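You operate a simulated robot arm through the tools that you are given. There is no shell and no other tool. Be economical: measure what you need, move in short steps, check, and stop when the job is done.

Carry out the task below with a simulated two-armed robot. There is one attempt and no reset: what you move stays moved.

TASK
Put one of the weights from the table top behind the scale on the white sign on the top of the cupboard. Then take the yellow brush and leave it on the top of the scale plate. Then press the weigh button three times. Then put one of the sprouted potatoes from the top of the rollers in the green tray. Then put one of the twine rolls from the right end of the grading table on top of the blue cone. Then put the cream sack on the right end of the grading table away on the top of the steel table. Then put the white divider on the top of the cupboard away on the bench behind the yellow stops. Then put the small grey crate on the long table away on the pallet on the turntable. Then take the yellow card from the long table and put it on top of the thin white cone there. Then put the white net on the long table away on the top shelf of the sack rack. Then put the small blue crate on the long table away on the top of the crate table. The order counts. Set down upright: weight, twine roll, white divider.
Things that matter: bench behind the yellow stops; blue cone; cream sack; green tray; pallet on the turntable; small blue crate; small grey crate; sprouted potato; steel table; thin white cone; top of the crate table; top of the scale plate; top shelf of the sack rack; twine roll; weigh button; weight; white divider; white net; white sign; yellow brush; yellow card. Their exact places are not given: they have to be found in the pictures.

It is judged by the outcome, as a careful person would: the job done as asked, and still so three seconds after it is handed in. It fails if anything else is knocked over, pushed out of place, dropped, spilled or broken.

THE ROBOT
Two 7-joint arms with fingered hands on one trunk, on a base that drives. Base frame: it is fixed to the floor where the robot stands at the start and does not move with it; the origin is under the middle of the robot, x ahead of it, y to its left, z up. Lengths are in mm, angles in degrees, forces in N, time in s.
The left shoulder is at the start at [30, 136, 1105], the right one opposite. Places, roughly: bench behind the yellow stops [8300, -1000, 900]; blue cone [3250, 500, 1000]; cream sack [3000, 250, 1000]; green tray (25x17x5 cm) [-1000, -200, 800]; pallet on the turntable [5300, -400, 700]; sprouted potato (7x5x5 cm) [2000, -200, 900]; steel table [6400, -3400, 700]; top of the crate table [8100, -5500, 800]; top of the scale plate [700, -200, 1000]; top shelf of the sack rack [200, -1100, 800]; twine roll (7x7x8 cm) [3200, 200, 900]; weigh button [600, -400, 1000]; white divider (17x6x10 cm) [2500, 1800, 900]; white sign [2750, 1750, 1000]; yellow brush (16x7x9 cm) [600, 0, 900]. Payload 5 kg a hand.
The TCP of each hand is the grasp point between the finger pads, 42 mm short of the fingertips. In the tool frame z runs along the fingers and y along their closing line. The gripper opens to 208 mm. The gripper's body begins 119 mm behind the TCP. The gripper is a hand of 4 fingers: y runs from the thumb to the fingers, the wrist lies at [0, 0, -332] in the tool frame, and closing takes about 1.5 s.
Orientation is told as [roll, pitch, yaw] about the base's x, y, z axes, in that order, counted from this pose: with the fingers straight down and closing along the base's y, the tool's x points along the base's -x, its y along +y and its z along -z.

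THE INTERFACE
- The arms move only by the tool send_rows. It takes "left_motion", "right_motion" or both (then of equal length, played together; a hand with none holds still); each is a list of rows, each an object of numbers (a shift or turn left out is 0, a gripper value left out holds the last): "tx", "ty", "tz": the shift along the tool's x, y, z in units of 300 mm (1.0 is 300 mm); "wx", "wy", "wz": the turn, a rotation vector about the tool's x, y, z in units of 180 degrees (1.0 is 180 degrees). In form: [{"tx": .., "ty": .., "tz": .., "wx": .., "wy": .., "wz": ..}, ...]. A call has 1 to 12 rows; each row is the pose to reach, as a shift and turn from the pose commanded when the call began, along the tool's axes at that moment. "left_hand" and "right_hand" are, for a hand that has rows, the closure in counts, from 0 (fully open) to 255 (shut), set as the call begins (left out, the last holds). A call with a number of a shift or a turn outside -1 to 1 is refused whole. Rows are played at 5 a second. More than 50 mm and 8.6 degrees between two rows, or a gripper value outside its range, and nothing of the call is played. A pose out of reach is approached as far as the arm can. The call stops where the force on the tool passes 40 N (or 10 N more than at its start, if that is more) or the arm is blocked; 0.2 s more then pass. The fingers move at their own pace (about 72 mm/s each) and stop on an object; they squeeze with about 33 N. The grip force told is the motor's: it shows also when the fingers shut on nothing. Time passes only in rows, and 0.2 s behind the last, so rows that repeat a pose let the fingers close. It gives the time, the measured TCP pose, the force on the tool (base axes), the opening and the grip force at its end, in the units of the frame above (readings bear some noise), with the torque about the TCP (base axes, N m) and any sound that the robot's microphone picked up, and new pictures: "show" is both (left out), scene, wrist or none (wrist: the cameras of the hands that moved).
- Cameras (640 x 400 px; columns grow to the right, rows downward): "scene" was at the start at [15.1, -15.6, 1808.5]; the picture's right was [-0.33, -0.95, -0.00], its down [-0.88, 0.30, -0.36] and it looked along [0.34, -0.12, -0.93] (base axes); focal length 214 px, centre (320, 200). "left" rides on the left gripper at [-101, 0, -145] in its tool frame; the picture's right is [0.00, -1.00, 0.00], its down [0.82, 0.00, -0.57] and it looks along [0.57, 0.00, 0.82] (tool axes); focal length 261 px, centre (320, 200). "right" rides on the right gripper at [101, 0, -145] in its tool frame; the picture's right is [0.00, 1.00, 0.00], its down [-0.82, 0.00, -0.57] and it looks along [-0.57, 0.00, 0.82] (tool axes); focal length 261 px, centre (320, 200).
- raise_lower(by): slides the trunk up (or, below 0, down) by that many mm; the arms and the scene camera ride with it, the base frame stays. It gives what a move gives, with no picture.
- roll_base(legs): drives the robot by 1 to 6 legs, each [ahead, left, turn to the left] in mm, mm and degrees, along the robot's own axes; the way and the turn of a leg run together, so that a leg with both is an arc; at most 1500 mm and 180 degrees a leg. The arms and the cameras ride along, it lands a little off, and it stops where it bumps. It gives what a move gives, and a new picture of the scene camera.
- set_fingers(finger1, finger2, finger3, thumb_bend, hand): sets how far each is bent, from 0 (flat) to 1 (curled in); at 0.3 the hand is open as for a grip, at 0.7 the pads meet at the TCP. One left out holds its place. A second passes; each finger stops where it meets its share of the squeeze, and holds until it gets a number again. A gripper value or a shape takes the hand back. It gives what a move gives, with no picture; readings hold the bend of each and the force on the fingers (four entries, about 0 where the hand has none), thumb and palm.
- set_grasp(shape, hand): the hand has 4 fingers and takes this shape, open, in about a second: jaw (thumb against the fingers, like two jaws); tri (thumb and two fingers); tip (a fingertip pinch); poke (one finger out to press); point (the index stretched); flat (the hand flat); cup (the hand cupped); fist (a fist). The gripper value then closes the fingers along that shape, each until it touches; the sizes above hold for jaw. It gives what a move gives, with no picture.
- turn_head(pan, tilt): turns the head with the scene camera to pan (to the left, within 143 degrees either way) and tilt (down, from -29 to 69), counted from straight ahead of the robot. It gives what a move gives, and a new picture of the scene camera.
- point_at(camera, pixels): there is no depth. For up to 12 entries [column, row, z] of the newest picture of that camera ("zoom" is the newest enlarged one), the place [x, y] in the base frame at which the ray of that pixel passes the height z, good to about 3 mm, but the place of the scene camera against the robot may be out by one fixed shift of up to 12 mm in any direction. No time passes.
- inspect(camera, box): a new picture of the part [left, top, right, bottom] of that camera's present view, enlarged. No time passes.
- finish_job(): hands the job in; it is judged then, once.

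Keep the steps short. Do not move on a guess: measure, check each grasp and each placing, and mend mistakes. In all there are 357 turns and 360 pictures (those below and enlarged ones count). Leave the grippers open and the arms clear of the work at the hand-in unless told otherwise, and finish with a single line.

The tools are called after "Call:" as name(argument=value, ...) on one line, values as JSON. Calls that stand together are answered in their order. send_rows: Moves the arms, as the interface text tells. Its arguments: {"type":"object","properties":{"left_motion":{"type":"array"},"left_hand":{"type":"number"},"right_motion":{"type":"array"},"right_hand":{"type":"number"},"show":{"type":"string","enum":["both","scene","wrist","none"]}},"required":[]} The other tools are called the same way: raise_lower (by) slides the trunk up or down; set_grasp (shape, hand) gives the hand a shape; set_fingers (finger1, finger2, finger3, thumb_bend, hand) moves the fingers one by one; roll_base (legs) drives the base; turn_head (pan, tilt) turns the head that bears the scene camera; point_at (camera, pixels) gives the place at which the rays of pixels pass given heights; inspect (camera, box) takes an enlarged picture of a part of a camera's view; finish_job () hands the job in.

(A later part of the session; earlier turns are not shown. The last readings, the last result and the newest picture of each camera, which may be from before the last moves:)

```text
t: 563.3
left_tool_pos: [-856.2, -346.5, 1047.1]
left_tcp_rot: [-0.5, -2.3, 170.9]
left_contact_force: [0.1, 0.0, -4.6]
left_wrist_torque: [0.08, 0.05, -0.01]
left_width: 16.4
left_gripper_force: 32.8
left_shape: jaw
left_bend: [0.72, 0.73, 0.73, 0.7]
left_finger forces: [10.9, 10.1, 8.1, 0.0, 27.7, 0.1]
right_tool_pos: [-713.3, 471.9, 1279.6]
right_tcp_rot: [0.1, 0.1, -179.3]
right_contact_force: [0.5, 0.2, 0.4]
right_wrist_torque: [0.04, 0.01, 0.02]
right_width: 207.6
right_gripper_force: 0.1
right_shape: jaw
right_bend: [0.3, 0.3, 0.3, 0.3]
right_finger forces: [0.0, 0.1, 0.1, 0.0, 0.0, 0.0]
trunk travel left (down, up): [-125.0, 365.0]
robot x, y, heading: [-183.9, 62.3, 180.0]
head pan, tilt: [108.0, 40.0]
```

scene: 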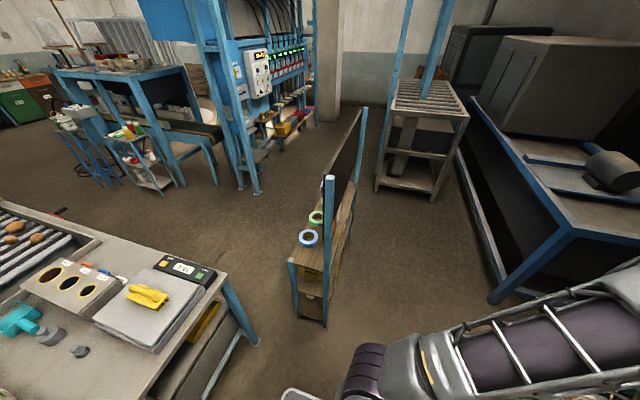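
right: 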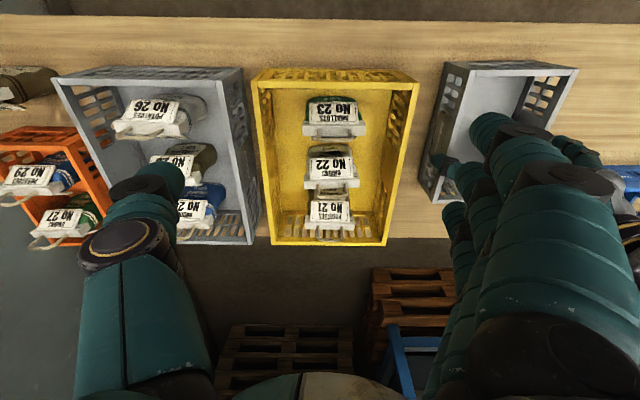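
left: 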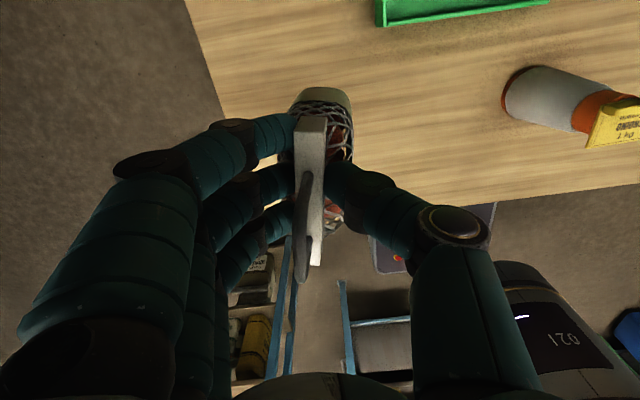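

Call:
inspect(camera="scene", box=[270, 90, 390, 340])

Call:
point_at(camera="scene", pixels=[[298, 318, 0], [325, 328, 0], [290, 262, 700], [290, 262, 800], [330, 270, 700], [308, 238, 800], [329, 180, 1150], [329, 180, 1250], [363, 108, 1150], [363, 108, 1250], [258, 345, 0]])

```text
1.60 times, centred on (330, 215) of scene
```

zoom: 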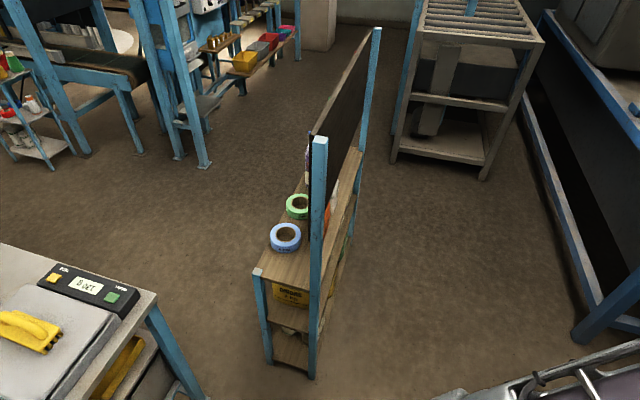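

```text
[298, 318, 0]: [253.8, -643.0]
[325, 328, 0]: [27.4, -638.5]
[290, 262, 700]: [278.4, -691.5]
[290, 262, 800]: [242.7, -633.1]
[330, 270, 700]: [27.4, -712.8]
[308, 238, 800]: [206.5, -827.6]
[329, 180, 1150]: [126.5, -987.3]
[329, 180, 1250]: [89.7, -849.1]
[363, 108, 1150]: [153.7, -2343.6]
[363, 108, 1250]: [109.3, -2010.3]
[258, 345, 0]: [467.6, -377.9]
```

Call:
point_at(camera="scene", pixels=[[257, 194, 0], [376, 192, 0], [433, 201, 0], [240, 190, 0], [495, 303, 0], [352, 245, 0], [300, 130, 0]])

```text
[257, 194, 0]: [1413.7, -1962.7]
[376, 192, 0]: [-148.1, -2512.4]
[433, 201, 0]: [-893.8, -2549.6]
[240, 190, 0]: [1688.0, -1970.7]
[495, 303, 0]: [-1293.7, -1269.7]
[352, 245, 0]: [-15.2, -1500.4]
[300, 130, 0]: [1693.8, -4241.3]
```

The rack opens toward +x (back panel at x≈27, y -640…-1460). I must go round its far end to its front. Raise and tuck both arms first.

Call:
send_rows(left_motion=[{"tz": -0.15}, {"tz": -0.3}, {"tz": -0.45}, {"tz": -0.6}, {"tz": -0.65, "tx": 0.07, "ty": -0.11}, {"tz": -0.65, "tx": 0.14, "ty": -0.23}, {"tz": -0.65, "tx": 0.22, "ty": -0.36}, {"tz": -0.65, "tx": 0.3, "ty": -0.49}, {"tz": -0.65, "tx": 0.38, "ty": -0.62}, {"tz": -0.65, "tx": 0.46, "ty": -0.75}, {"tz": -0.65, "tx": 0.538, "ty": -0.89}], right_motion=[{"ty": 0.07}, {"ty": 0.14}, {"ty": 0.21}, {"ty": 0.28}, {"ty": 0.35}, {"ty": 0.42}, {"ty": 0.49}, {"ty": 0.56}, {"ty": 0.63}, {"ty": 0.65}, {"ty": 0.65}], show="none")

Call:
roll_base(legs=[[116, 512, 0], [30, 250, 0], [220, 300, 0], [0, 980, 0]])

```text
t: 565.7
left_tool_pos: [-646.7, -111.7, 1237.9]
left_tcp_rot: [-0.5, -2.4, 170.8]
left_contact_force: [0.6, 0.6, -4.5]
left_wrist_torque: [-0.09, 0.16, 0.0]
left_width: 16.4
left_gripper_force: 33.4
left_shape: jaw
left_bend: [0.72, 0.73, 0.73, 0.7]
left_finger forces: [10.6, 9.8, 8.3, 0.1, 27.6, 0.1]
right_tool_pos: [-711.8, 276.7, 1279.2]
right_tcp_rot: [0.2, -0.1, -179.2]
right_contact_force: [0.2, 0.5, 0.7]
right_wrist_torque: [-0.11, 0.08, 0.01]
right_width: 207.8
right_gripper_force: 0.1
right_shape: jaw
right_bend: [0.3, 0.3, 0.3, 0.3]
right_finger forces: [0.1, 0.0, 0.1, 0.1, 0.0, 0.0]
trunk travel left (down, up): [-125.0, 365.0]
robot x, y, heading: [-183.0, 61.9, 180.0]
head pan, tilt: [108.0, 40.0]
```

```text
t: 568.5
left_tool_pos: [-750.4, -576.6, 1235.3]
left_tcp_rot: [-0.5, -2.3, 173.1]
left_contact_force: [-0.2, 0.5, -5.0]
left_wrist_torque: [-0.05, -0.03, 0.01]
left_width: 16.5
left_gripper_force: 32.9
left_shape: jaw
left_bend: [0.72, 0.73, 0.73, 0.7]
left_finger forces: [10.3, 9.9, 8.3, 0.0, 27.4, 0.0]
right_tool_pos: [-828.6, -190.2, 1278.7]
right_tcp_rot: [0.1, 0.1, -177.1]
right_contact_force: [-0.3, 0.2, -0.4]
right_wrist_torque: [-0.07, -0.08, 0.03]
right_width: 207.9
right_gripper_force: 0.1
right_shape: jaw
right_bend: [0.3, 0.3, 0.3, 0.3]
right_finger forces: [0.1, 0.0, 0.1, 0.0, 0.0, 0.1]
trunk travel left (down, up): [-125.0, 365.0]
robot x, y, heading: [-289.9, -382.5, -178.2]
head pan, tilt: [108.0, 40.0]
stopped in leg 1: the robot was blocked; the commanded pose is now the measured one
```

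scene: 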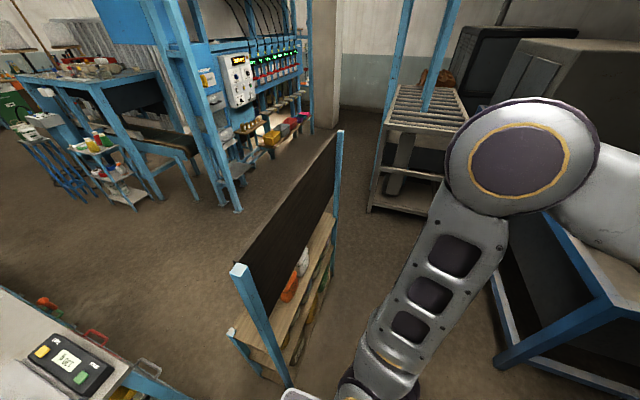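

Blocked. Look down at what is touching.

Call:
turn_head(pan=80, tilt=69)

```text
t: 569.4
left_tool_pos: [-749.0, -575.9, 1236.6]
left_tcp_rot: [-0.6, -2.2, 173.2]
left_contact_force: [0.0, 0.4, -5.6]
left_wrist_torque: [0.0, 0.05, -0.02]
left_width: 16.5
left_gripper_force: 33.3
left_shape: jaw
left_bend: [0.72, 0.73, 0.73, 0.7]
left_finger forces: [10.2, 9.9, 8.4, 0.1, 27.4, 0.0]
right_tool_pos: [-826.2, -190.1, 1279.5]
right_tcp_rot: [0.0, 0.0, -177.0]
right_contact_force: [0.3, -0.5, -0.8]
right_wrist_torque: [0.0, -0.04, 0.02]
right_width: 207.6
right_gripper_force: 0.0
right_shape: jaw
right_bend: [0.3, 0.3, 0.3, 0.3]
right_finger forces: [0.1, 0.0, 0.1, 0.0, 0.1, 0.0]
trunk travel left (down, up): [-125.0, 365.0]
robot x, y, heading: [-289.2, -382.6, -177.8]
head pan, tilt: [80.0, 68.8]
```

scene: 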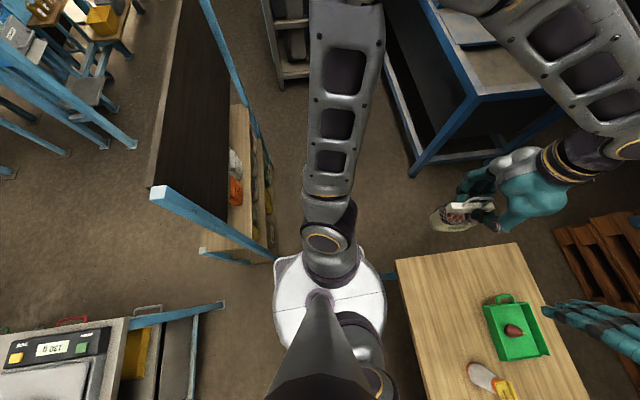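

The base's rear corner touched the rack's foot. Back away, square up at x≈-342 and pass between.

Call:
roll_base(legs=[[45, -70, 0], [0, 0, -2.2]])

Call:
roll_base(legs=[[8, 300, 0]])

```text
t: 570.9
left_tool_pos: [-802.7, -490.9, 1236.2]
left_tcp_rot: [-0.6, -2.4, 170.9]
left_contact_force: [0.5, -0.2, -5.0]
left_wrist_torque: [0.0, 0.06, 0.03]
left_width: 16.3
left_gripper_force: 33.2
left_shape: jaw
left_bend: [0.72, 0.73, 0.73, 0.7]
left_finger forces: [10.3, 9.9, 8.3, 0.0, 27.4, 0.1]
right_tool_pos: [-866.5, -101.7, 1279.7]
right_tcp_rot: [0.0, 0.0, -179.4]
right_contact_force: [0.3, 0.6, -0.6]
right_wrist_torque: [-0.04, -0.02, 0.02]
right_width: 208.0
right_gripper_force: 0.1
right_shape: jaw
right_bend: [0.3, 0.3, 0.3, 0.3]
right_finger forces: [0.0, 0.0, 0.0, 0.0, 0.1, 0.0]
trunk travel left (down, up): [-125.0, 365.0]
robot x, y, heading: [-339.7, -318.3, 179.8]
head pan, tilt: [80.0, 68.8]
```

scene: 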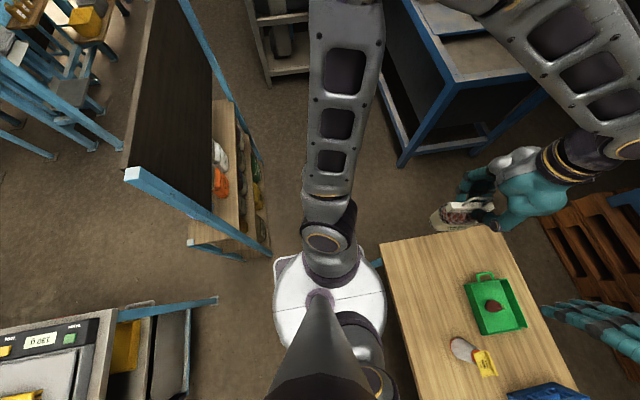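

```text
t: 572.9
left_tool_pos: [-812.3, -795.5, 1237.0]
left_tcp_rot: [-0.6, -2.2, 170.9]
left_contact_force: [0.3, -0.6, -5.3]
left_wrist_torque: [0.1, 0.05, 0.0]
left_width: 16.1
left_gripper_force: 32.7
left_shape: jaw
left_bend: [0.72, 0.73, 0.73, 0.7]
left_finger forces: [10.1, 10.1, 8.3, 0.0, 27.3, 0.0]
right_tool_pos: [-876.4, -407.2, 1279.8]
right_tcp_rot: [0.0, 0.0, -179.4]
right_contact_force: [0.1, -0.6, 0.0]
right_wrist_torque: [0.17, 0.01, -0.01]
right_width: 207.8
right_gripper_force: 0.1
right_shape: jaw
right_bend: [0.3, 0.3, 0.3, 0.3]
right_finger forces: [0.0, 0.0, 0.0, 0.0, 0.0, 0.0]
trunk travel left (down, up): [-125.0, 365.0]
robot x, y, heading: [-347.4, -619.5, 180.0]
head pan, tilt: [80.0, 68.8]
```

scene: 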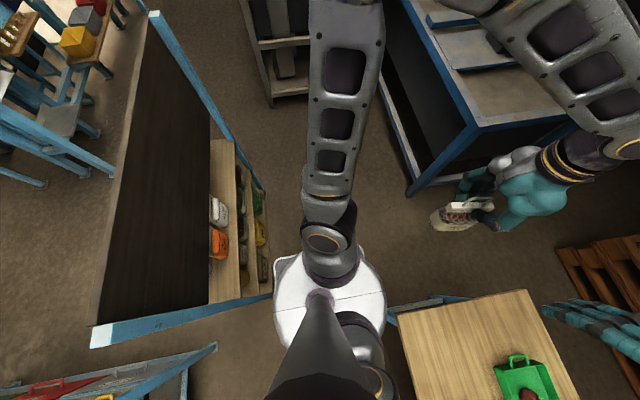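

Call:
inspect(camera="scene", box=[80, 100, 300, 360])

Call:
point_at(camera="scene", pixels=[[240, 240, 800], [212, 240, 800], [240, 240, 600], [240, 150, 800], [212, 150, 800], [240, 298, 800], [212, 302, 800], [268, 290, 0]])

```text
1.54 times, centred on (190, 230) of scene
```

zoom: 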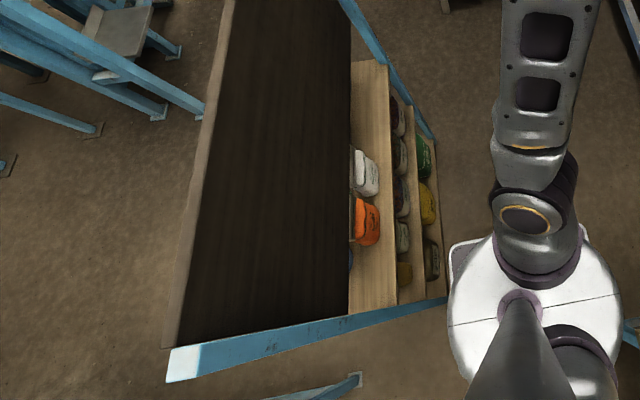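

```text
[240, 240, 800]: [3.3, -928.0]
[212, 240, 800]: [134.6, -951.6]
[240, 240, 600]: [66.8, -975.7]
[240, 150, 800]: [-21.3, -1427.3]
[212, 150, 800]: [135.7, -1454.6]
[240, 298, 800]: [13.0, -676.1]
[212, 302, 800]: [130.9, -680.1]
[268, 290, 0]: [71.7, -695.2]
```

The panel is on the near (-x) side; the shelf is open from above on the +x side. Continue around the far end.

Call:
roll_base(legs=[[200, 330, 0], [0, 1000, 0], [-1300, 0, 0]])

Call:
turn_head(pan=-20, tilt=40)

```text
t: 586.3
left_tool_pos: [293.6, -2135.8, 1236.4]
left_tcp_rot: [-0.6, -2.4, 170.7]
left_contact_force: [-0.5, -0.3, -4.7]
left_wrist_torque: [0.04, 0.1, -0.01]
left_width: 16.5
left_gripper_force: 32.8
left_shape: jaw
left_bend: [0.72, 0.73, 0.73, 0.7]
left_finger forces: [10.1, 9.4, 8.5, 0.0, 27.4, 0.0]
right_tool_pos: [230.3, -1745.8, 1279.3]
right_tcp_rot: [-0.1, -0.1, -179.6]
right_contact_force: [0.4, 0.1, -0.1]
right_wrist_torque: [0.01, 0.02, 0.02]
right_width: 207.7
right_gripper_force: 0.0
right_shape: jaw
right_bend: [0.3, 0.3, 0.3, 0.3]
right_finger forces: [0.0, 0.0, 0.0, 0.0, 0.0, 0.0]
trunk travel left (down, up): [-125.0, 365.0]
robot x, y, heading: [760.7, -1959.7, 179.6]
head pan, tilt: [80.0, 68.8]
```

scene: 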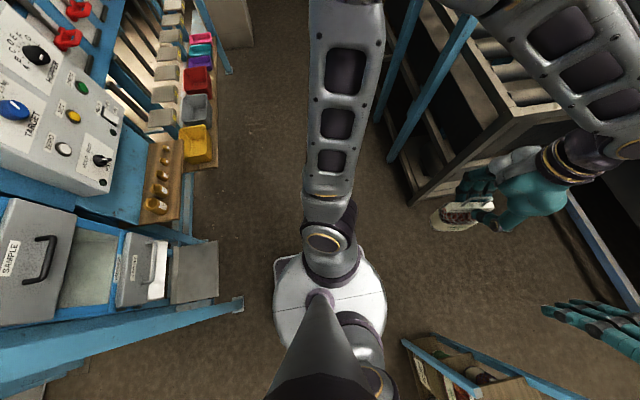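

```text
t: 588.1
left_tool_pos: [293.5, -2135.0, 1236.6]
left_tcp_rot: [-0.6, -2.2, 170.8]
left_contact_force: [0.3, -0.9, -5.0]
left_wrist_torque: [0.05, 0.09, 0.0]
left_width: 16.6
left_gripper_force: 33.1
left_shape: jaw
left_bend: [0.72, 0.73, 0.73, 0.7]
left_finger forces: [10.2, 9.5, 8.4, 0.0, 27.4, 0.0]
right_tool_pos: [230.5, -1746.2, 1279.2]
right_tcp_rot: [-0.1, 0.0, -179.5]
right_contact_force: [-0.1, -0.7, 0.6]
right_wrist_torque: [0.0, -0.03, -0.02]
right_width: 207.8
right_gripper_force: 0.1
right_shape: jaw
right_bend: [0.3, 0.3, 0.3, 0.3]
right_finger forces: [0.1, 0.1, 0.0, 0.0, 0.1, 0.0]
trunk travel left (down, up): [-125.0, 365.0]
robot x, y, heading: [759.2, -1963.3, 179.7]
head pan, tilt: [-20.0, 40.0]
```

scene: 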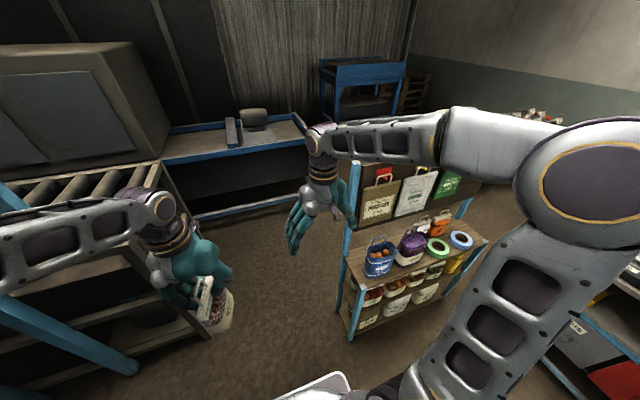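

The rack's front is visible. Slide along to face it.

Call:
roll_base(legs=[[0, -850, 0]])

Call:
turn_head(pan=0, tilt=50)

Call:
inspect(camera="scene", box=[180, 160, 480, 330])

```text
t: 592.6
left_tool_pos: [298.2, -1290.0, 1236.6]
left_tcp_rot: [-0.5, -2.1, 170.6]
left_contact_force: [-0.2, -0.1, -4.4]
left_wrist_torque: [-0.02, 0.05, 0.0]
left_width: 16.3
left_gripper_force: 32.9
left_shape: jaw
left_bend: [0.72, 0.73, 0.73, 0.7]
left_finger forces: [10.1, 9.5, 8.6, 0.0, 27.5, 0.0]
right_tool_pos: [237.0, -899.9, 1279.8]
right_tcp_rot: [0.2, 0.0, -179.6]
right_contact_force: [1.0, 0.6, -0.3]
right_wrist_torque: [-0.03, -0.03, -0.02]
right_width: 207.5
right_gripper_force: 0.1
right_shape: jaw
right_bend: [0.3, 0.3, 0.3, 0.3]
right_finger forces: [0.0, 0.0, 0.0, 0.0, 0.0, 0.0]
trunk travel left (down, up): [-125.0, 365.0]
robot x, y, heading: [765.9, -1120.5, 179.3]
head pan, tilt: [-20.0, 40.0]
```

scene: 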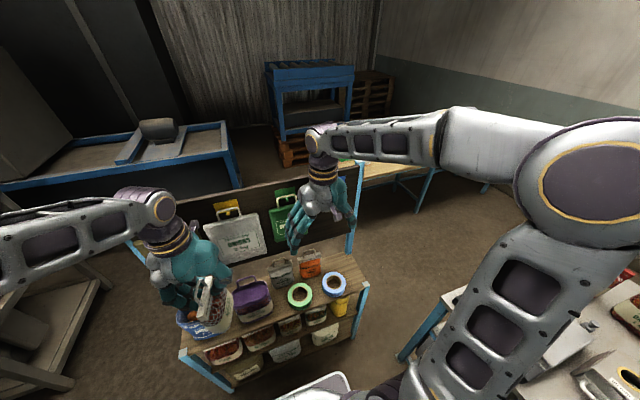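

```text
t: 593.4
left_tool_pos: [298.8, -1289.1, 1234.4]
left_tcp_rot: [-0.6, -2.2, 170.6]
left_contact_force: [-0.5, 0.3, -5.6]
left_wrist_torque: [0.04, 0.03, 0.0]
left_width: 16.5
left_gripper_force: 32.3
left_shape: jaw
left_bend: [0.72, 0.73, 0.73, 0.7]
left_finger forces: [10.2, 9.5, 8.6, 0.0, 27.3, 0.0]
right_tool_pos: [236.7, -902.6, 1279.7]
right_tcp_rot: [0.0, -0.1, -179.6]
right_contact_force: [0.2, 0.2, -0.6]
right_wrist_torque: [0.03, -0.03, 0.0]
right_width: 208.2
right_gripper_force: 0.1
right_shape: jaw
right_bend: [0.3, 0.3, 0.3, 0.3]
right_finger forces: [0.0, 0.0, 0.0, 0.0, 0.0, 0.0]
trunk travel left (down, up): [-125.0, 365.0]
robot x, y, heading: [761.7, -1117.6, 179.8]
head pan, tilt: [0.0, 50.0]
```

scene: 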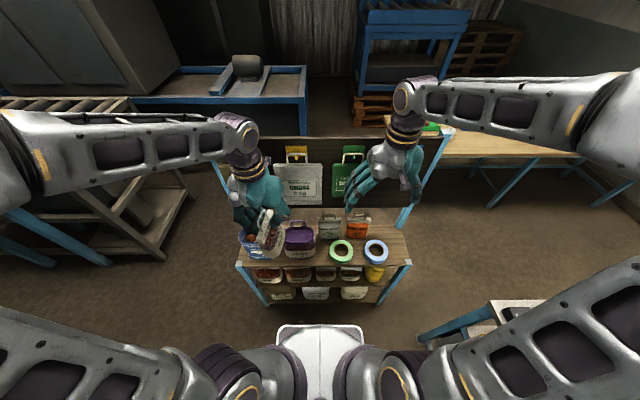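

```text
2.13 times, centred on (330, 245) of scene
```

zoom: 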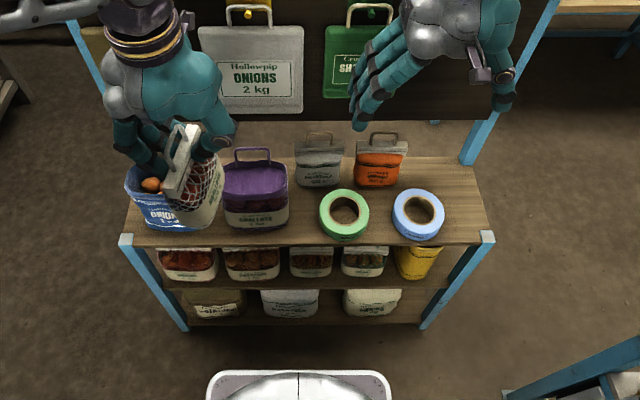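

Call:
point_at(camera="zoom", pixels=[[408, 180, 800], [470, 165, 790], [490, 235, 790], [444, 215, 820], [295, 180, 800], [288, 225, 795], [320, 215, 800], [120, 240, 790], [435, 175, 790], [350, 185, 800], [393, 210, 810], [285, 190, 795]])

```text
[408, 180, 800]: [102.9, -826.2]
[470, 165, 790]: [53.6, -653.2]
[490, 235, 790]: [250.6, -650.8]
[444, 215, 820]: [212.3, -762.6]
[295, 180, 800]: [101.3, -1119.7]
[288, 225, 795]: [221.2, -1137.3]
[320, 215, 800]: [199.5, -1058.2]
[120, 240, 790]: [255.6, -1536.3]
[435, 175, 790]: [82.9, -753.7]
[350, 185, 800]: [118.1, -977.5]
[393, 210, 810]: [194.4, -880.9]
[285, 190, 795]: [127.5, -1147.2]
```

Free spot at the shelf's right end: about (155,-708). Move the right hand aside, shift the base, and bring the net over it.

Call:
send_rows(right_motion=[{"tx": 0.1, "ty": -0.1}, {"tx": 0.2, "ty": -0.2}, {"tx": 0.3, "ty": -0.3}, {"tx": 0.4, "ty": -0.4}], show="none")

Call:
roll_base(legs=[[0, -375, 0]])

Call:
send_rows(left_motion=[{"tx": -0.08, "ty": -0.1}, {"tx": -0.16, "ty": -0.2}, {"tx": -0.24, "ty": -0.3}, {"tx": -0.33, "ty": -0.4}, {"tx": -0.42, "ty": -0.5}, {"tx": -0.5, "ty": -0.58}], show="wrist")

Call:
inspect(camera="scene", box=[180, 160, 480, 330])

```text
t: 594.4
left_tool_pos: [300.3, -1290.8, 1236.6]
left_tcp_rot: [-0.4, -2.3, 170.7]
left_contact_force: [0.6, 0.0, -4.8]
left_wrist_torque: [0.0, 0.1, -0.01]
left_width: 16.7
left_gripper_force: 32.7
left_shape: jaw
left_bend: [0.72, 0.73, 0.73, 0.7]
left_finger forces: [10.2, 9.5, 8.6, 0.1, 27.4, 0.0]
right_tool_pos: [358.2, -780.5, 1279.8]
right_tcp_rot: [0.1, -0.1, -179.5]
right_contact_force: [0.8, 0.5, 0.2]
right_wrist_torque: [-0.08, 0.08, -0.02]
right_width: 207.7
right_gripper_force: 0.0
right_shape: jaw
right_bend: [0.3, 0.3, 0.3, 0.3]
right_finger forces: [0.1, 0.0, 0.0, 0.1, 0.1, 0.0]
trunk travel left (down, up): [-125.0, 365.0]
robot x, y, heading: [760.8, -1116.4, 179.6]
head pan, tilt: [0.0, 50.0]
```

```text
t: 596.8
left_tool_pos: [302.1, -912.0, 1237.2]
left_tcp_rot: [-0.5, -2.2, 170.5]
left_contact_force: [-0.3, 1.4, -4.4]
left_wrist_torque: [-0.12, 0.04, 0.0]
left_width: 16.2
left_gripper_force: 32.9
left_shape: jaw
left_bend: [0.72, 0.73, 0.73, 0.7]
left_finger forces: [10.2, 9.4, 8.5, 0.0, 27.5, 0.0]
right_tool_pos: [360.7, -403.1, 1279.3]
right_tcp_rot: [0.1, 0.1, -179.7]
right_contact_force: [0.8, 1.1, 0.1]
right_wrist_torque: [-0.11, 0.02, 0.01]
right_width: 207.8
right_gripper_force: 0.1
right_shape: jaw
right_bend: [0.3, 0.3, 0.3, 0.3]
right_finger forces: [0.1, 0.1, 0.0, 0.0, 0.1, 0.0]
trunk travel left (down, up): [-125.0, 365.0]
robot x, y, heading: [770.9, -746.3, 179.6]
head pan, tilt: [0.0, 50.0]
```

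scene: 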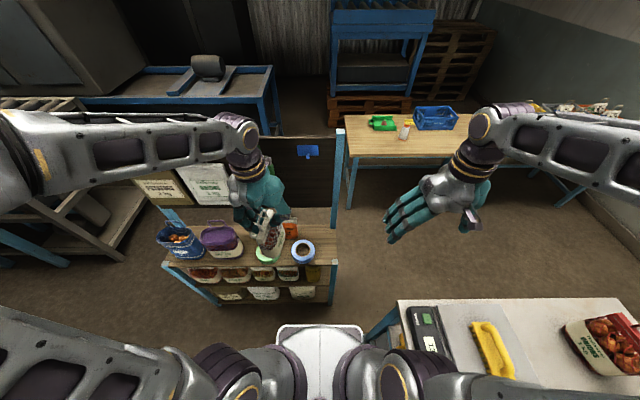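

```text
t: 598.2
left_tool_pos: [184.1, -716.3, 1243.6]
left_tcp_rot: [-0.4, -2.2, 170.5]
left_contact_force: [0.2, 0.2, -5.7]
left_wrist_torque: [-0.06, 0.07, 0.01]
left_width: 16.3
left_gripper_force: 32.9
left_shape: jaw
left_bend: [0.72, 0.73, 0.73, 0.7]
left_finger forces: [10.0, 9.7, 8.5, 0.0, 27.5, 0.0]
right_tool_pos: [360.1, -402.3, 1277.7]
right_tcp_rot: [0.1, 0.0, -179.7]
right_contact_force: [0.9, 0.3, -0.2]
right_wrist_torque: [-0.06, 0.05, -0.03]
right_width: 207.9
right_gripper_force: 0.0
right_shape: jaw
right_bend: [0.3, 0.3, 0.3, 0.3]
right_finger forces: [0.1, 0.0, 0.1, 0.1, 0.1, 0.0]
trunk travel left (down, up): [-125.0, 365.0]
robot x, y, heading: [766.9, -743.5, 179.3]
head pan, tilt: [0.0, 50.0]
```

left: 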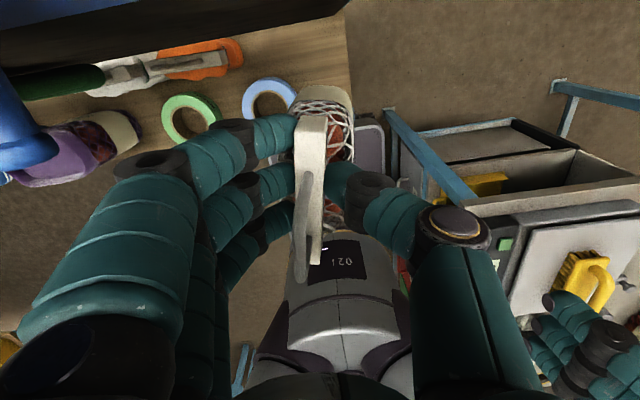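

```text
2.13 times, centred on (330, 245) of scene
```

zoom: 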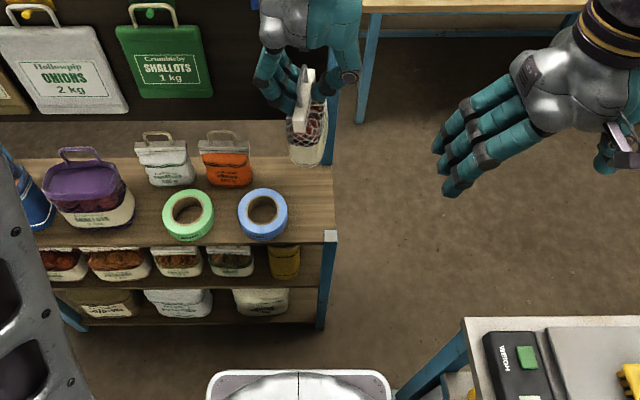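

Call:
point_at(camera="zoom", pixels=[[289, 212, 815], [337, 235, 790], [333, 190, 790], [250, 180, 800], [289, 220, 790]])

Call:
point_at(camera="left", pixels=[[298, 105, 815], [352, 60, 790], [350, 20, 790], [285, 120, 790], [330, 95, 1080], [355, 130, 1130]])

```text
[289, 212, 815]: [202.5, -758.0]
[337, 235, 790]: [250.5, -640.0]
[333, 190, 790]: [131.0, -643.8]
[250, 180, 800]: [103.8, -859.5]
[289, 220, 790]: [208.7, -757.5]
```

```text
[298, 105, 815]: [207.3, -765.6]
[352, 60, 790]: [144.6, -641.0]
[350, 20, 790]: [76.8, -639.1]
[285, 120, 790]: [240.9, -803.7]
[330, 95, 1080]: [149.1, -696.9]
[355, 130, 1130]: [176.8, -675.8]
```

Gap right of the blue ring is 120 mm; lower the net there at (184,-703).

Call:
send_rows(left_motion=[{"ty": -0.043}, {"ty": -0.043, "tz": 0.15}, {"ty": -0.043, "tz": 0.3}, {"ty": -0.043, "tz": 0.45}, {"ty": -0.043, "tz": 0.6}, {"ty": -0.043, "tz": 0.75}, {"ty": -0.043, "tz": 0.86}], show="wrist")

Call:
inspect(camera="scene", box=[220, 160, 400, 300])

```text
t: 599.9
left_tool_pos: [191.2, -699.7, 984.7]
left_tcp_rot: [-0.4, -1.2, 169.9]
left_contact_force: [50.0, 3.7, -7.0]
left_wrist_torque: [-0.72, 8.06, -1.47]
left_width: 16.5
left_gripper_force: 33.3
left_shape: jaw
left_bend: [0.72, 0.73, 0.73, 0.7]
left_finger forces: [10.1, 9.6, 8.8, 0.0, 27.8, 0.0]
right_tool_pos: [365.4, -404.1, 1281.5]
right_tcp_rot: [0.0, -0.1, -179.6]
right_contact_force: [0.9, -1.4, -0.2]
right_wrist_torque: [0.16, 0.08, -0.01]
right_width: 208.1
right_gripper_force: 0.0
right_shape: jaw
right_bend: [0.3, 0.3, 0.3, 0.3]
right_finger forces: [0.1, 0.0, 0.0, 0.0, 0.1, 0.0]
trunk travel left (down, up): [-125.0, 365.0]
robot x, y, heading: [771.1, -744.6, 179.4]
head pan, tilt: [0.0, 50.0]
stopped in row 7 (left hand): the force on the tool passed its limit (the readings are from after the stop); the commanded pose is now the measured one
```

left: 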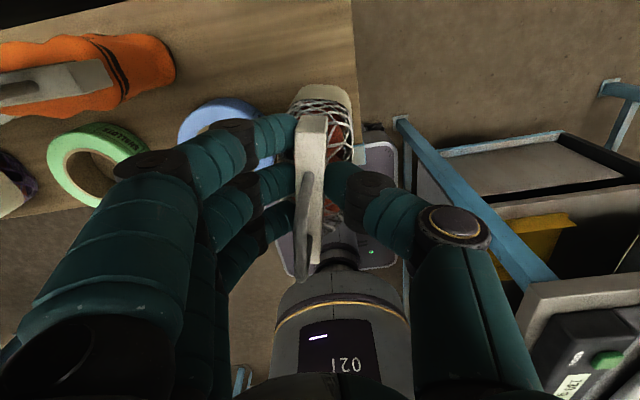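

```text
2.86 times, centred on (310, 230) of scene
```

zoom: 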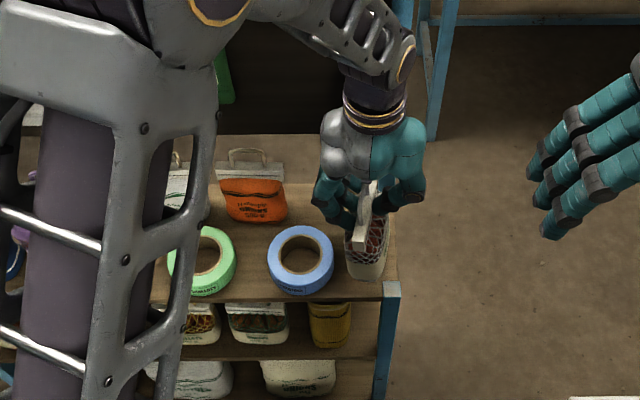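

The hand's camera touched the back panel. Move 14 mm out, then lower the last part.

Call:
send_rows(left_motion=[{"tx": 0.025}, {"tx": 0.045}, {"tx": 0.045}], show="none")

Call:
send_rows(left_motion=[{"tz": 0.02}, {"tz": 0.04}, {"tz": 0.055}, {"tz": 0.07}, {"tz": 0.085}], show="none")

Call:
inspect(camera="scene", box=[240, 180, 380, 290])

```text
t: 600.7
left_tool_pos: [193.1, -704.2, 985.9]
left_tcp_rot: [-0.4, -1.9, 170.3]
left_contact_force: [-0.6, 0.7, -5.2]
left_wrist_torque: [0.01, 0.06, 0.0]
left_width: 16.3
left_gripper_force: 33.0
left_shape: jaw
left_bend: [0.72, 0.73, 0.73, 0.7]
left_finger forces: [10.0, 9.5, 8.8, 0.0, 27.9, 0.1]
right_tool_pos: [359.4, -403.2, 1279.7]
right_tcp_rot: [0.1, -0.1, -179.7]
right_contact_force: [-0.2, -0.8, 0.0]
right_wrist_torque: [-0.07, 0.01, -0.01]
right_width: 207.7
right_gripper_force: 0.0
right_shape: jaw
right_bend: [0.3, 0.3, 0.3, 0.3]
right_finger forces: [0.1, 0.0, 0.0, 0.0, 0.1, 0.0]
trunk travel left (down, up): [-125.0, 365.0]
robot x, y, heading: [770.5, -743.1, 179.4]
head pan, tilt: [0.0, 50.0]
```

```text
t: 601.9
left_tool_pos: [193.5, -702.7, 959.7]
left_tcp_rot: [-0.4, -1.8, 170.4]
left_contact_force: [0.2, 0.2, -5.2]
left_wrist_torque: [0.03, 0.11, -0.01]
left_width: 16.4
left_gripper_force: 32.9
left_shape: jaw
left_bend: [0.72, 0.73, 0.73, 0.7]
left_finger forces: [10.0, 9.5, 8.8, 0.0, 27.9, 0.1]
right_tool_pos: [361.3, -403.0, 1278.8]
right_tcp_rot: [0.0, 0.0, -179.7]
right_contact_force: [0.5, 0.0, -0.4]
right_wrist_torque: [0.01, -0.02, 0.02]
right_width: 207.9
right_gripper_force: 0.1
right_shape: jaw
right_bend: [0.3, 0.3, 0.3, 0.3]
right_finger forces: [0.1, 0.1, 0.0, 0.0, 0.0, 0.1]
trunk travel left (down, up): [-125.0, 365.0]
robot x, y, heading: [769.6, -740.1, 179.6]
head pan, tilt: [0.0, 50.0]
```

```text
3.64 times, centred on (310, 235) of scene
```

zoom: 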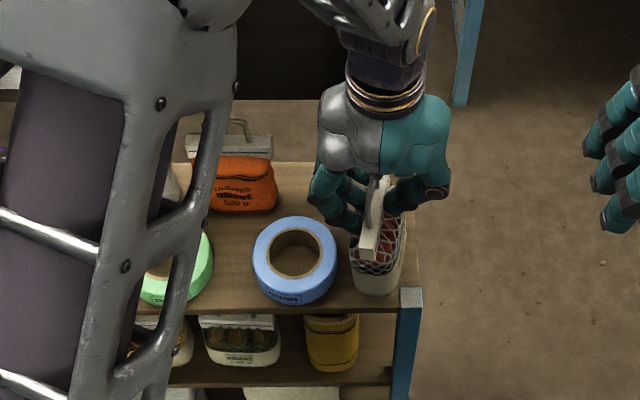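

Call:
send_rows(left_motion=[{"tz": 0.012}, {"tz": 0.024}, {"tz": 0.036}, {"tz": 0.046}], show="none")

```text
t: 602.9
left_tool_pos: [193.2, -701.9, 946.9]
left_tcp_rot: [-0.4, -2.2, 170.3]
left_contact_force: [-4.0, 0.6, 32.3]
left_wrist_torque: [-0.94, -0.47, -0.12]
left_width: 17.5
left_gripper_force: 32.3
left_shape: jaw
left_bend: [0.72, 0.73, 0.73, 0.71]
left_finger forces: [9.9, 21.1, 18.5, 0.0, 35.8, 0.0]
right_tool_pos: [361.5, -402.5, 1280.6]
right_tcp_rot: [0.0, -0.1, -179.7]
right_contact_force: [-0.6, -0.1, 1.4]
right_wrist_torque: [0.0, -0.01, 0.03]
right_width: 207.9
right_gripper_force: 0.0
right_shape: jaw
right_bend: [0.3, 0.3, 0.3, 0.3]
right_finger forces: [0.0, 0.1, 0.0, 0.0, 0.1, 0.0]
trunk travel left (down, up): [-125.0, 365.0]
robot x, y, heading: [765.9, -744.5, 179.7]
head pan, tilt: [0.0, 50.0]
```

Seated. Ease 2 mm, open moderately and rise.

Call:
send_rows(left_motion=[{"tz": -0.007}, {"tz": -0.007}, {"tz": -0.007}, {"tz": -0.007}], left_hand=185, show="none")

Call:
send_rows(left_motion=[{"tz": -0.08}, {"tz": -0.2}, {"tz": -0.35}, {"tz": -0.5}, {"tz": -0.65}, {"tz": -0.8}, {"tz": -0.95}, {"tz": -0.95, "tx": 0.15}, {"tz": -0.95, "tx": 0.3}, {"tz": -0.95, "tx": 0.45}, {"tz": -0.95, "tx": 0.55}], show="none")

Call:
inspect(camera="scene", box=[180, 160, 400, 300])

```text
t: 603.9
left_tool_pos: [194.9, -703.0, 947.7]
left_tcp_rot: [-0.4, -1.8, 170.2]
left_contact_force: [0.2, 0.2, 0.2]
left_wrist_torque: [0.01, -0.04, 0.02]
left_width: 57.0
left_gripper_force: 0.1
left_shape: jaw
left_bend: [0.73, 0.73, 0.73, 0.7]
left_finger forces: [0.1, 0.1, 0.1, 0.0, 0.0, 0.0]
right_tool_pos: [361.4, -403.0, 1280.7]
right_tcp_rot: [0.0, -0.1, -179.7]
right_contact_force: [-0.2, 0.2, 0.0]
right_wrist_torque: [0.02, 0.0, -0.02]
right_width: 208.0
right_gripper_force: 0.1
right_shape: jaw
right_bend: [0.3, 0.3, 0.3, 0.3]
right_finger forces: [0.0, 0.1, 0.0, 0.0, 0.0, 0.0]
trunk travel left (down, up): [-125.0, 365.0]
robot x, y, heading: [767.3, -741.2, 179.6]
head pan, tilt: [0.0, 50.0]
```

```text
t: 606.3
left_tool_pos: [365.9, -734.7, 1228.4]
left_tcp_rot: [-0.5, -1.8, 170.3]
left_contact_force: [0.2, -0.7, -0.3]
left_wrist_torque: [-0.01, 0.07, -0.04]
left_width: 56.9
left_gripper_force: 0.1
left_shape: jaw
left_bend: [0.73, 0.73, 0.73, 0.7]
left_finger forces: [0.1, 0.0, 0.0, 0.0, 0.0, 0.0]
right_tool_pos: [361.1, -403.9, 1280.2]
right_tcp_rot: [0.0, -0.1, -179.8]
right_contact_force: [-0.1, 0.3, 0.9]
right_wrist_torque: [0.04, -0.01, 0.03]
right_width: 208.0
right_gripper_force: 0.1
right_shape: jaw
right_bend: [0.3, 0.3, 0.3, 0.3]
right_finger forces: [0.0, 0.0, 0.0, 0.1, 0.0, 0.0]
trunk travel left (down, up): [-125.0, 365.0]
robot x, y, heading: [770.0, -744.7, 179.3]
head pan, tilt: [0.0, 50.0]
```

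```text
2.86 times, centred on (290, 230) of scene
```

zoom: 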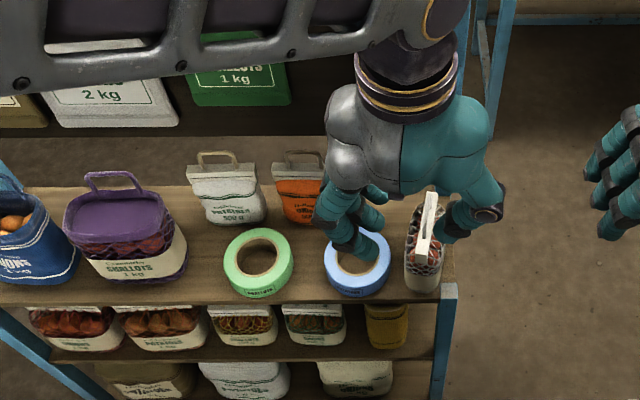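

Net stands on the top shelf. Drive back around to the long table for the blue crate.

Call:
roll_base(legs=[[0, 1210, 0], [1310, 0, 0], [0, -1000, 0]])

```text
t: 614.3
left_tool_pos: [100.7, -1933.1, 1230.1]
left_tcp_rot: [-0.4, -1.9, 169.7]
left_contact_force: [-0.8, -2.2, -0.5]
left_wrist_torque: [0.17, 0.09, 0.01]
left_width: 56.9
left_gripper_force: 0.1
left_shape: jaw
left_bend: [0.73, 0.73, 0.73, 0.7]
left_finger forces: [0.0, 0.0, 0.1, 0.0, 0.0, 0.0]
right_tool_pos: [109.8, -1599.8, 1277.3]
right_tcp_rot: [0.1, 1.1, 179.0]
right_contact_force: [11.2, 3.1, -1.6]
right_wrist_torque: [-0.3, 0.07, -1.19]
right_width: 207.9
right_gripper_force: 0.1
right_shape: jaw
right_bend: [0.3, 0.3, 0.3, 0.29]
right_finger forces: [0.1, 0.0, 0.0, 0.0, 10.0, 0.1]
trunk travel left (down, up): [-125.0, 365.0]
robot x, y, heading: [506.6, -1943.2, 178.8]
head pan, tilt: [0.0, 50.0]
stopped in leg 2: the force on the tool passed its limit (the readings are from after the stop); the commanded pose is now the measured one
```

scene: 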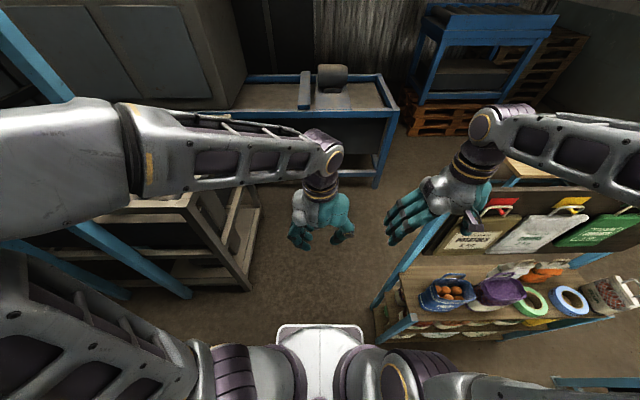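

The right thumb brushed the rack's end post. Back up, tuck the right hand, and continue further out.

Call:
roll_base(legs=[[-80, 0, 0]])

Call:
send_rows(right_motion=[{"ty": 0.12}, {"ty": 0.24}, {"ty": 0.36}, {"ty": 0.48}], show="none")

Call:
roll_base(legs=[[0, 50, 1.0], [1115, 0, 0], [0, -1030, 0]])

```text
t: 615.4
left_tool_pos: [184.0, -1932.0, 1229.7]
left_tcp_rot: [-0.3, -1.8, 169.8]
left_contact_force: [2.9, 0.2, 1.5]
left_wrist_torque: [-0.02, 0.22, 0.02]
left_width: 57.0
left_gripper_force: 0.0
left_shape: jaw
left_bend: [0.73, 0.73, 0.73, 0.7]
left_finger forces: [0.0, 0.1, 0.0, 0.0, 0.1, 0.1]
right_tool_pos: [188.8, -1600.2, 1279.5]
right_tcp_rot: [0.2, 0.8, 179.1]
right_contact_force: [1.9, 0.1, 0.9]
right_wrist_torque: [-0.03, 0.3, 0.02]
right_width: 208.0
right_gripper_force: 0.1
right_shape: jaw
right_bend: [0.3, 0.3, 0.3, 0.3]
right_finger forces: [0.0, 0.0, 0.0, 0.0, 0.1, 0.0]
trunk travel left (down, up): [-125.0, 365.0]
robot x, y, heading: [585.6, -1941.6, 178.7]
head pan, tilt: [0.0, 50.0]
```

scene: 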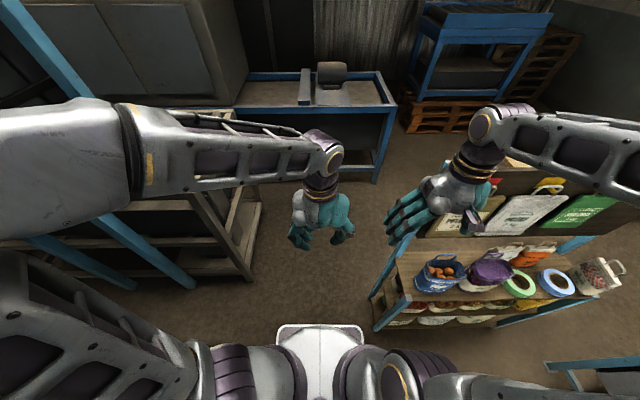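

```text
t: 616.4
left_tool_pos: [182.3, -1942.2, 1224.8]
left_tcp_rot: [0.3, -1.1, 169.9]
left_contact_force: [-1.7, -28.5, -0.9]
left_wrist_torque: [1.42, -0.1, -0.29]
left_width: 50.8
left_gripper_force: 0.0
left_shape: jaw
left_bend: [0.73, 0.73, 0.73, 0.7]
left_finger forces: [0.0, 0.0, 0.1, 0.0, 0.0, 0.1]
right_tool_pos: [184.7, -1735.3, 1278.9]
right_tcp_rot: [-0.5, 1.0, 178.8]
right_contact_force: [2.6, 29.7, 2.7]
right_wrist_torque: [-0.1, -0.05, 0.63]
right_width: 207.5
right_gripper_force: 0.1
right_shape: jaw
right_bend: [0.35, 0.37, 0.3, 0.3]
right_finger forces: [0.1, 0.0, 0.0, 0.1, 0.0, 0.1]
trunk travel left (down, up): [-125.0, 365.0]
robot x, y, heading: [585.8, -1946.5, 178.8]
head pan, tilt: [0.0, 50.0]
stopped in row 4 (left hand): the force on the tool passed its limit (the readings are from after the stop); the commanded pose is now the measured one
```

```text
t: 617.5
left_tool_pos: [181.7, -2000.1, 1224.8]
left_tcp_rot: [0.4, -1.0, 170.9]
left_contact_force: [-0.1, -22.7, 0.8]
left_wrist_torque: [1.42, 0.01, -0.34]
left_width: 52.9
left_gripper_force: 0.1
left_shape: jaw
left_bend: [0.73, 0.73, 0.73, 0.7]
left_finger forces: [0.0, 0.1, 0.0, 0.0, 0.1, 0.0]
right_tool_pos: [180.7, -1790.8, 1279.7]
right_tcp_rot: [-0.8, 0.9, 179.7]
right_contact_force: [-0.5, 19.2, -0.6]
right_wrist_torque: [0.45, 0.04, 0.24]
right_width: 207.5
right_gripper_force: 0.0
right_shape: jaw
right_bend: [0.33, 0.36, 0.3, 0.3]
right_finger forces: [0.0, 0.1, 0.0, 0.0, 0.0, 0.0]
trunk travel left (down, up): [-125.0, 365.0]
robot x, y, heading: [584.3, -1989.4, 179.7]
head pan, tilt: [0.0, 50.0]
stopped in leg 1: the force on the tool passed its limit (the readings are from after the stop); the commanded pose is now the measured one
```

scene: 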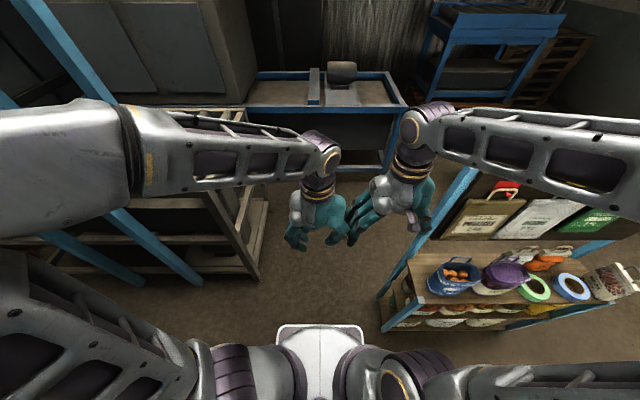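

The hands touch each other; separate them and go on.

Call:
send_rows(left_motion=[{"ty": 0.1}, {"ty": 0.2}, {"ty": 0.25}], show="none")

Call:
roll_base(legs=[[1120, 0, 0], [0, -1030, 0]])

```text
t: 618.3
left_tool_pos: [169.3, -2069.4, 1225.1]
left_tcp_rot: [0.3, -1.0, 170.9]
left_contact_force: [-0.1, -0.9, 0.5]
left_wrist_torque: [0.08, -0.02, 0.02]
left_width: 57.1
left_gripper_force: 0.0
left_shape: jaw
left_bend: [0.73, 0.73, 0.73, 0.7]
left_finger forces: [0.0, 0.0, 0.1, 0.0, 0.0, 0.1]
right_tool_pos: [180.7, -1789.8, 1280.2]
right_tcp_rot: [-0.5, 0.8, 179.8]
right_contact_force: [-0.1, 0.3, 0.0]
right_wrist_torque: [0.06, 0.0, -0.01]
right_width: 207.9
right_gripper_force: 0.0
right_shape: jaw
right_bend: [0.3, 0.3, 0.3, 0.3]
right_finger forces: [0.0, 0.0, 0.0, 0.1, 0.0, 0.1]
trunk travel left (down, up): [-125.0, 365.0]
robot x, y, heading: [583.4, -1988.5, 179.8]
head pan, tilt: [0.0, 50.0]
```

```text
t: 629.0
left_tool_pos: [-946.3, -1022.7, 1226.8]
left_tcp_rot: [0.4, -1.1, 171.2]
left_contact_force: [0.1, -0.7, 0.8]
left_wrist_torque: [-0.05, 0.0, 0.02]
left_width: 57.1
left_gripper_force: 0.1
left_shape: jaw
left_bend: [0.73, 0.73, 0.73, 0.7]
left_finger forces: [0.1, 0.0, 0.1, 0.0, 0.0, 0.0]
right_tool_pos: [-935.5, -744.7, 1279.4]
right_tcp_rot: [-0.4, 1.0, -179.8]
right_contact_force: [-0.3, 0.8, -0.3]
right_wrist_torque: [-0.05, -0.01, -0.01]
right_width: 207.9
right_gripper_force: 0.0
right_shape: jaw
right_bend: [0.3, 0.3, 0.3, 0.3]
right_finger forces: [0.1, 0.2, 0.0, 0.0, 0.0, 0.0]
trunk travel left (down, up): [-125.0, 365.0]
robot x, y, heading: [-532.8, -944.9, -179.8]
head pan, tilt: [0.0, 50.0]
```

scene: 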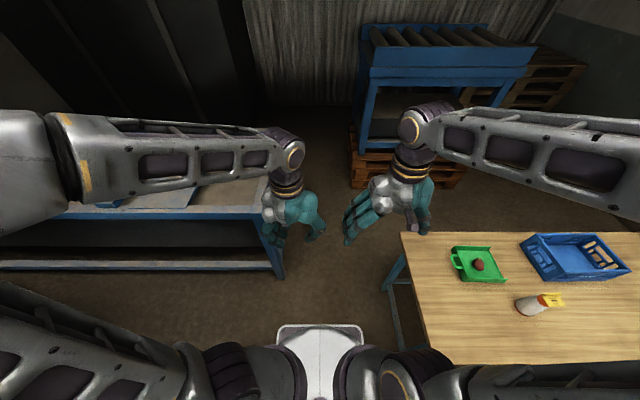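

Call:
roll_base(legs=[[-188, -325, 0], [0, -310, 0], [-150, -560, 0]])

Call:
turn_head(pan=0, tilt=45)

```text
t: 631.0
left_tool_pos: [-782.5, -797.4, 1226.5]
left_tcp_rot: [0.5, -1.2, 172.6]
left_contact_force: [1.9, 0.5, 0.2]
left_wrist_torque: [-0.03, 0.21, -0.01]
left_width: 57.1
left_gripper_force: 0.0
left_shape: jaw
left_bend: [0.73, 0.73, 0.73, 0.7]
left_finger forces: [0.1, 0.1, 0.0, 0.1, 0.0, 0.0]
right_tool_pos: [-781.0, -517.8, 1280.0]
right_tcp_rot: [-0.5, 0.8, -178.2]
right_contact_force: [1.7, 0.2, 1.2]
right_wrist_torque: [0.01, 0.21, -0.01]
right_width: 208.1
right_gripper_force: 0.2
right_shape: jaw
right_bend: [0.3, 0.3, 0.3, 0.3]
right_finger forces: [0.0, 0.1, 0.0, 0.0, 0.0, 0.0]
trunk travel left (down, up): [-125.0, 365.0]
robot x, y, heading: [-372.5, -704.1, -178.1]
head pan, tilt: [0.0, 50.0]
stopped in leg 1: the robot was blocked; the commanded pose is now the measured one
```

scene: 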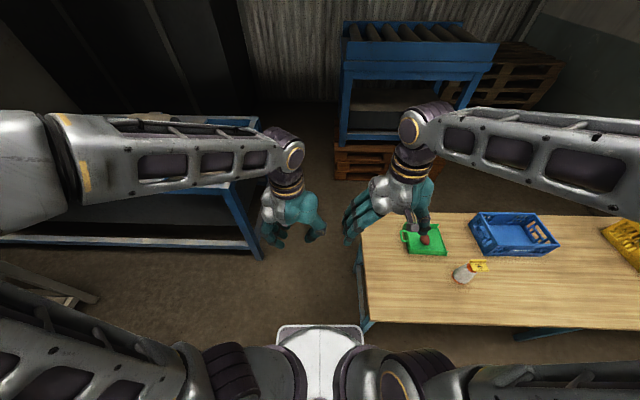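

```text
t: 631.6
left_tool_pos: [-787.8, -796.8, 1224.6]
left_tcp_rot: [0.5, -1.1, 172.8]
left_contact_force: [-0.9, 0.2, -0.4]
left_wrist_torque: [-0.01, -0.09, 0.02]
left_width: 57.0
left_gripper_force: 0.0
left_shape: jaw
left_bend: [0.73, 0.73, 0.73, 0.7]
left_finger forces: [0.2, 0.0, 0.1, 0.0, 0.0, 0.0]
right_tool_pos: [-785.9, -517.7, 1280.0]
right_tcp_rot: [-0.4, 1.0, -178.1]
right_contact_force: [-1.5, -0.5, -0.5]
right_wrist_torque: [0.04, -0.13, -0.03]
right_width: 208.1
right_gripper_force: 0.0
right_shape: jaw
right_bend: [0.3, 0.3, 0.3, 0.3]
right_finger forces: [0.0, 0.0, 0.0, 0.0, 0.0, 0.0]
trunk travel left (down, up): [-125.0, 365.0]
robot x, y, heading: [-373.3, -703.8, -178.4]
head pan, tilt: [0.0, 45.0]
```

scene: 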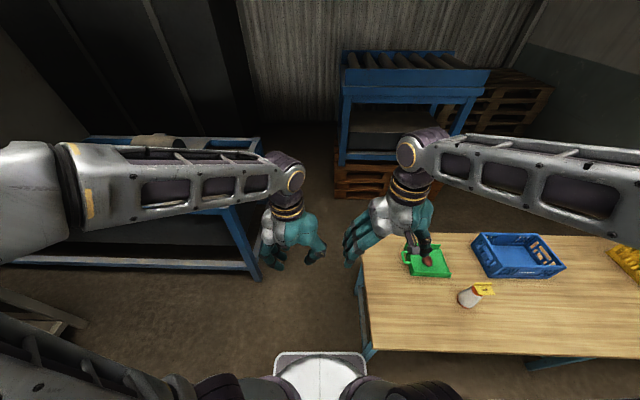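

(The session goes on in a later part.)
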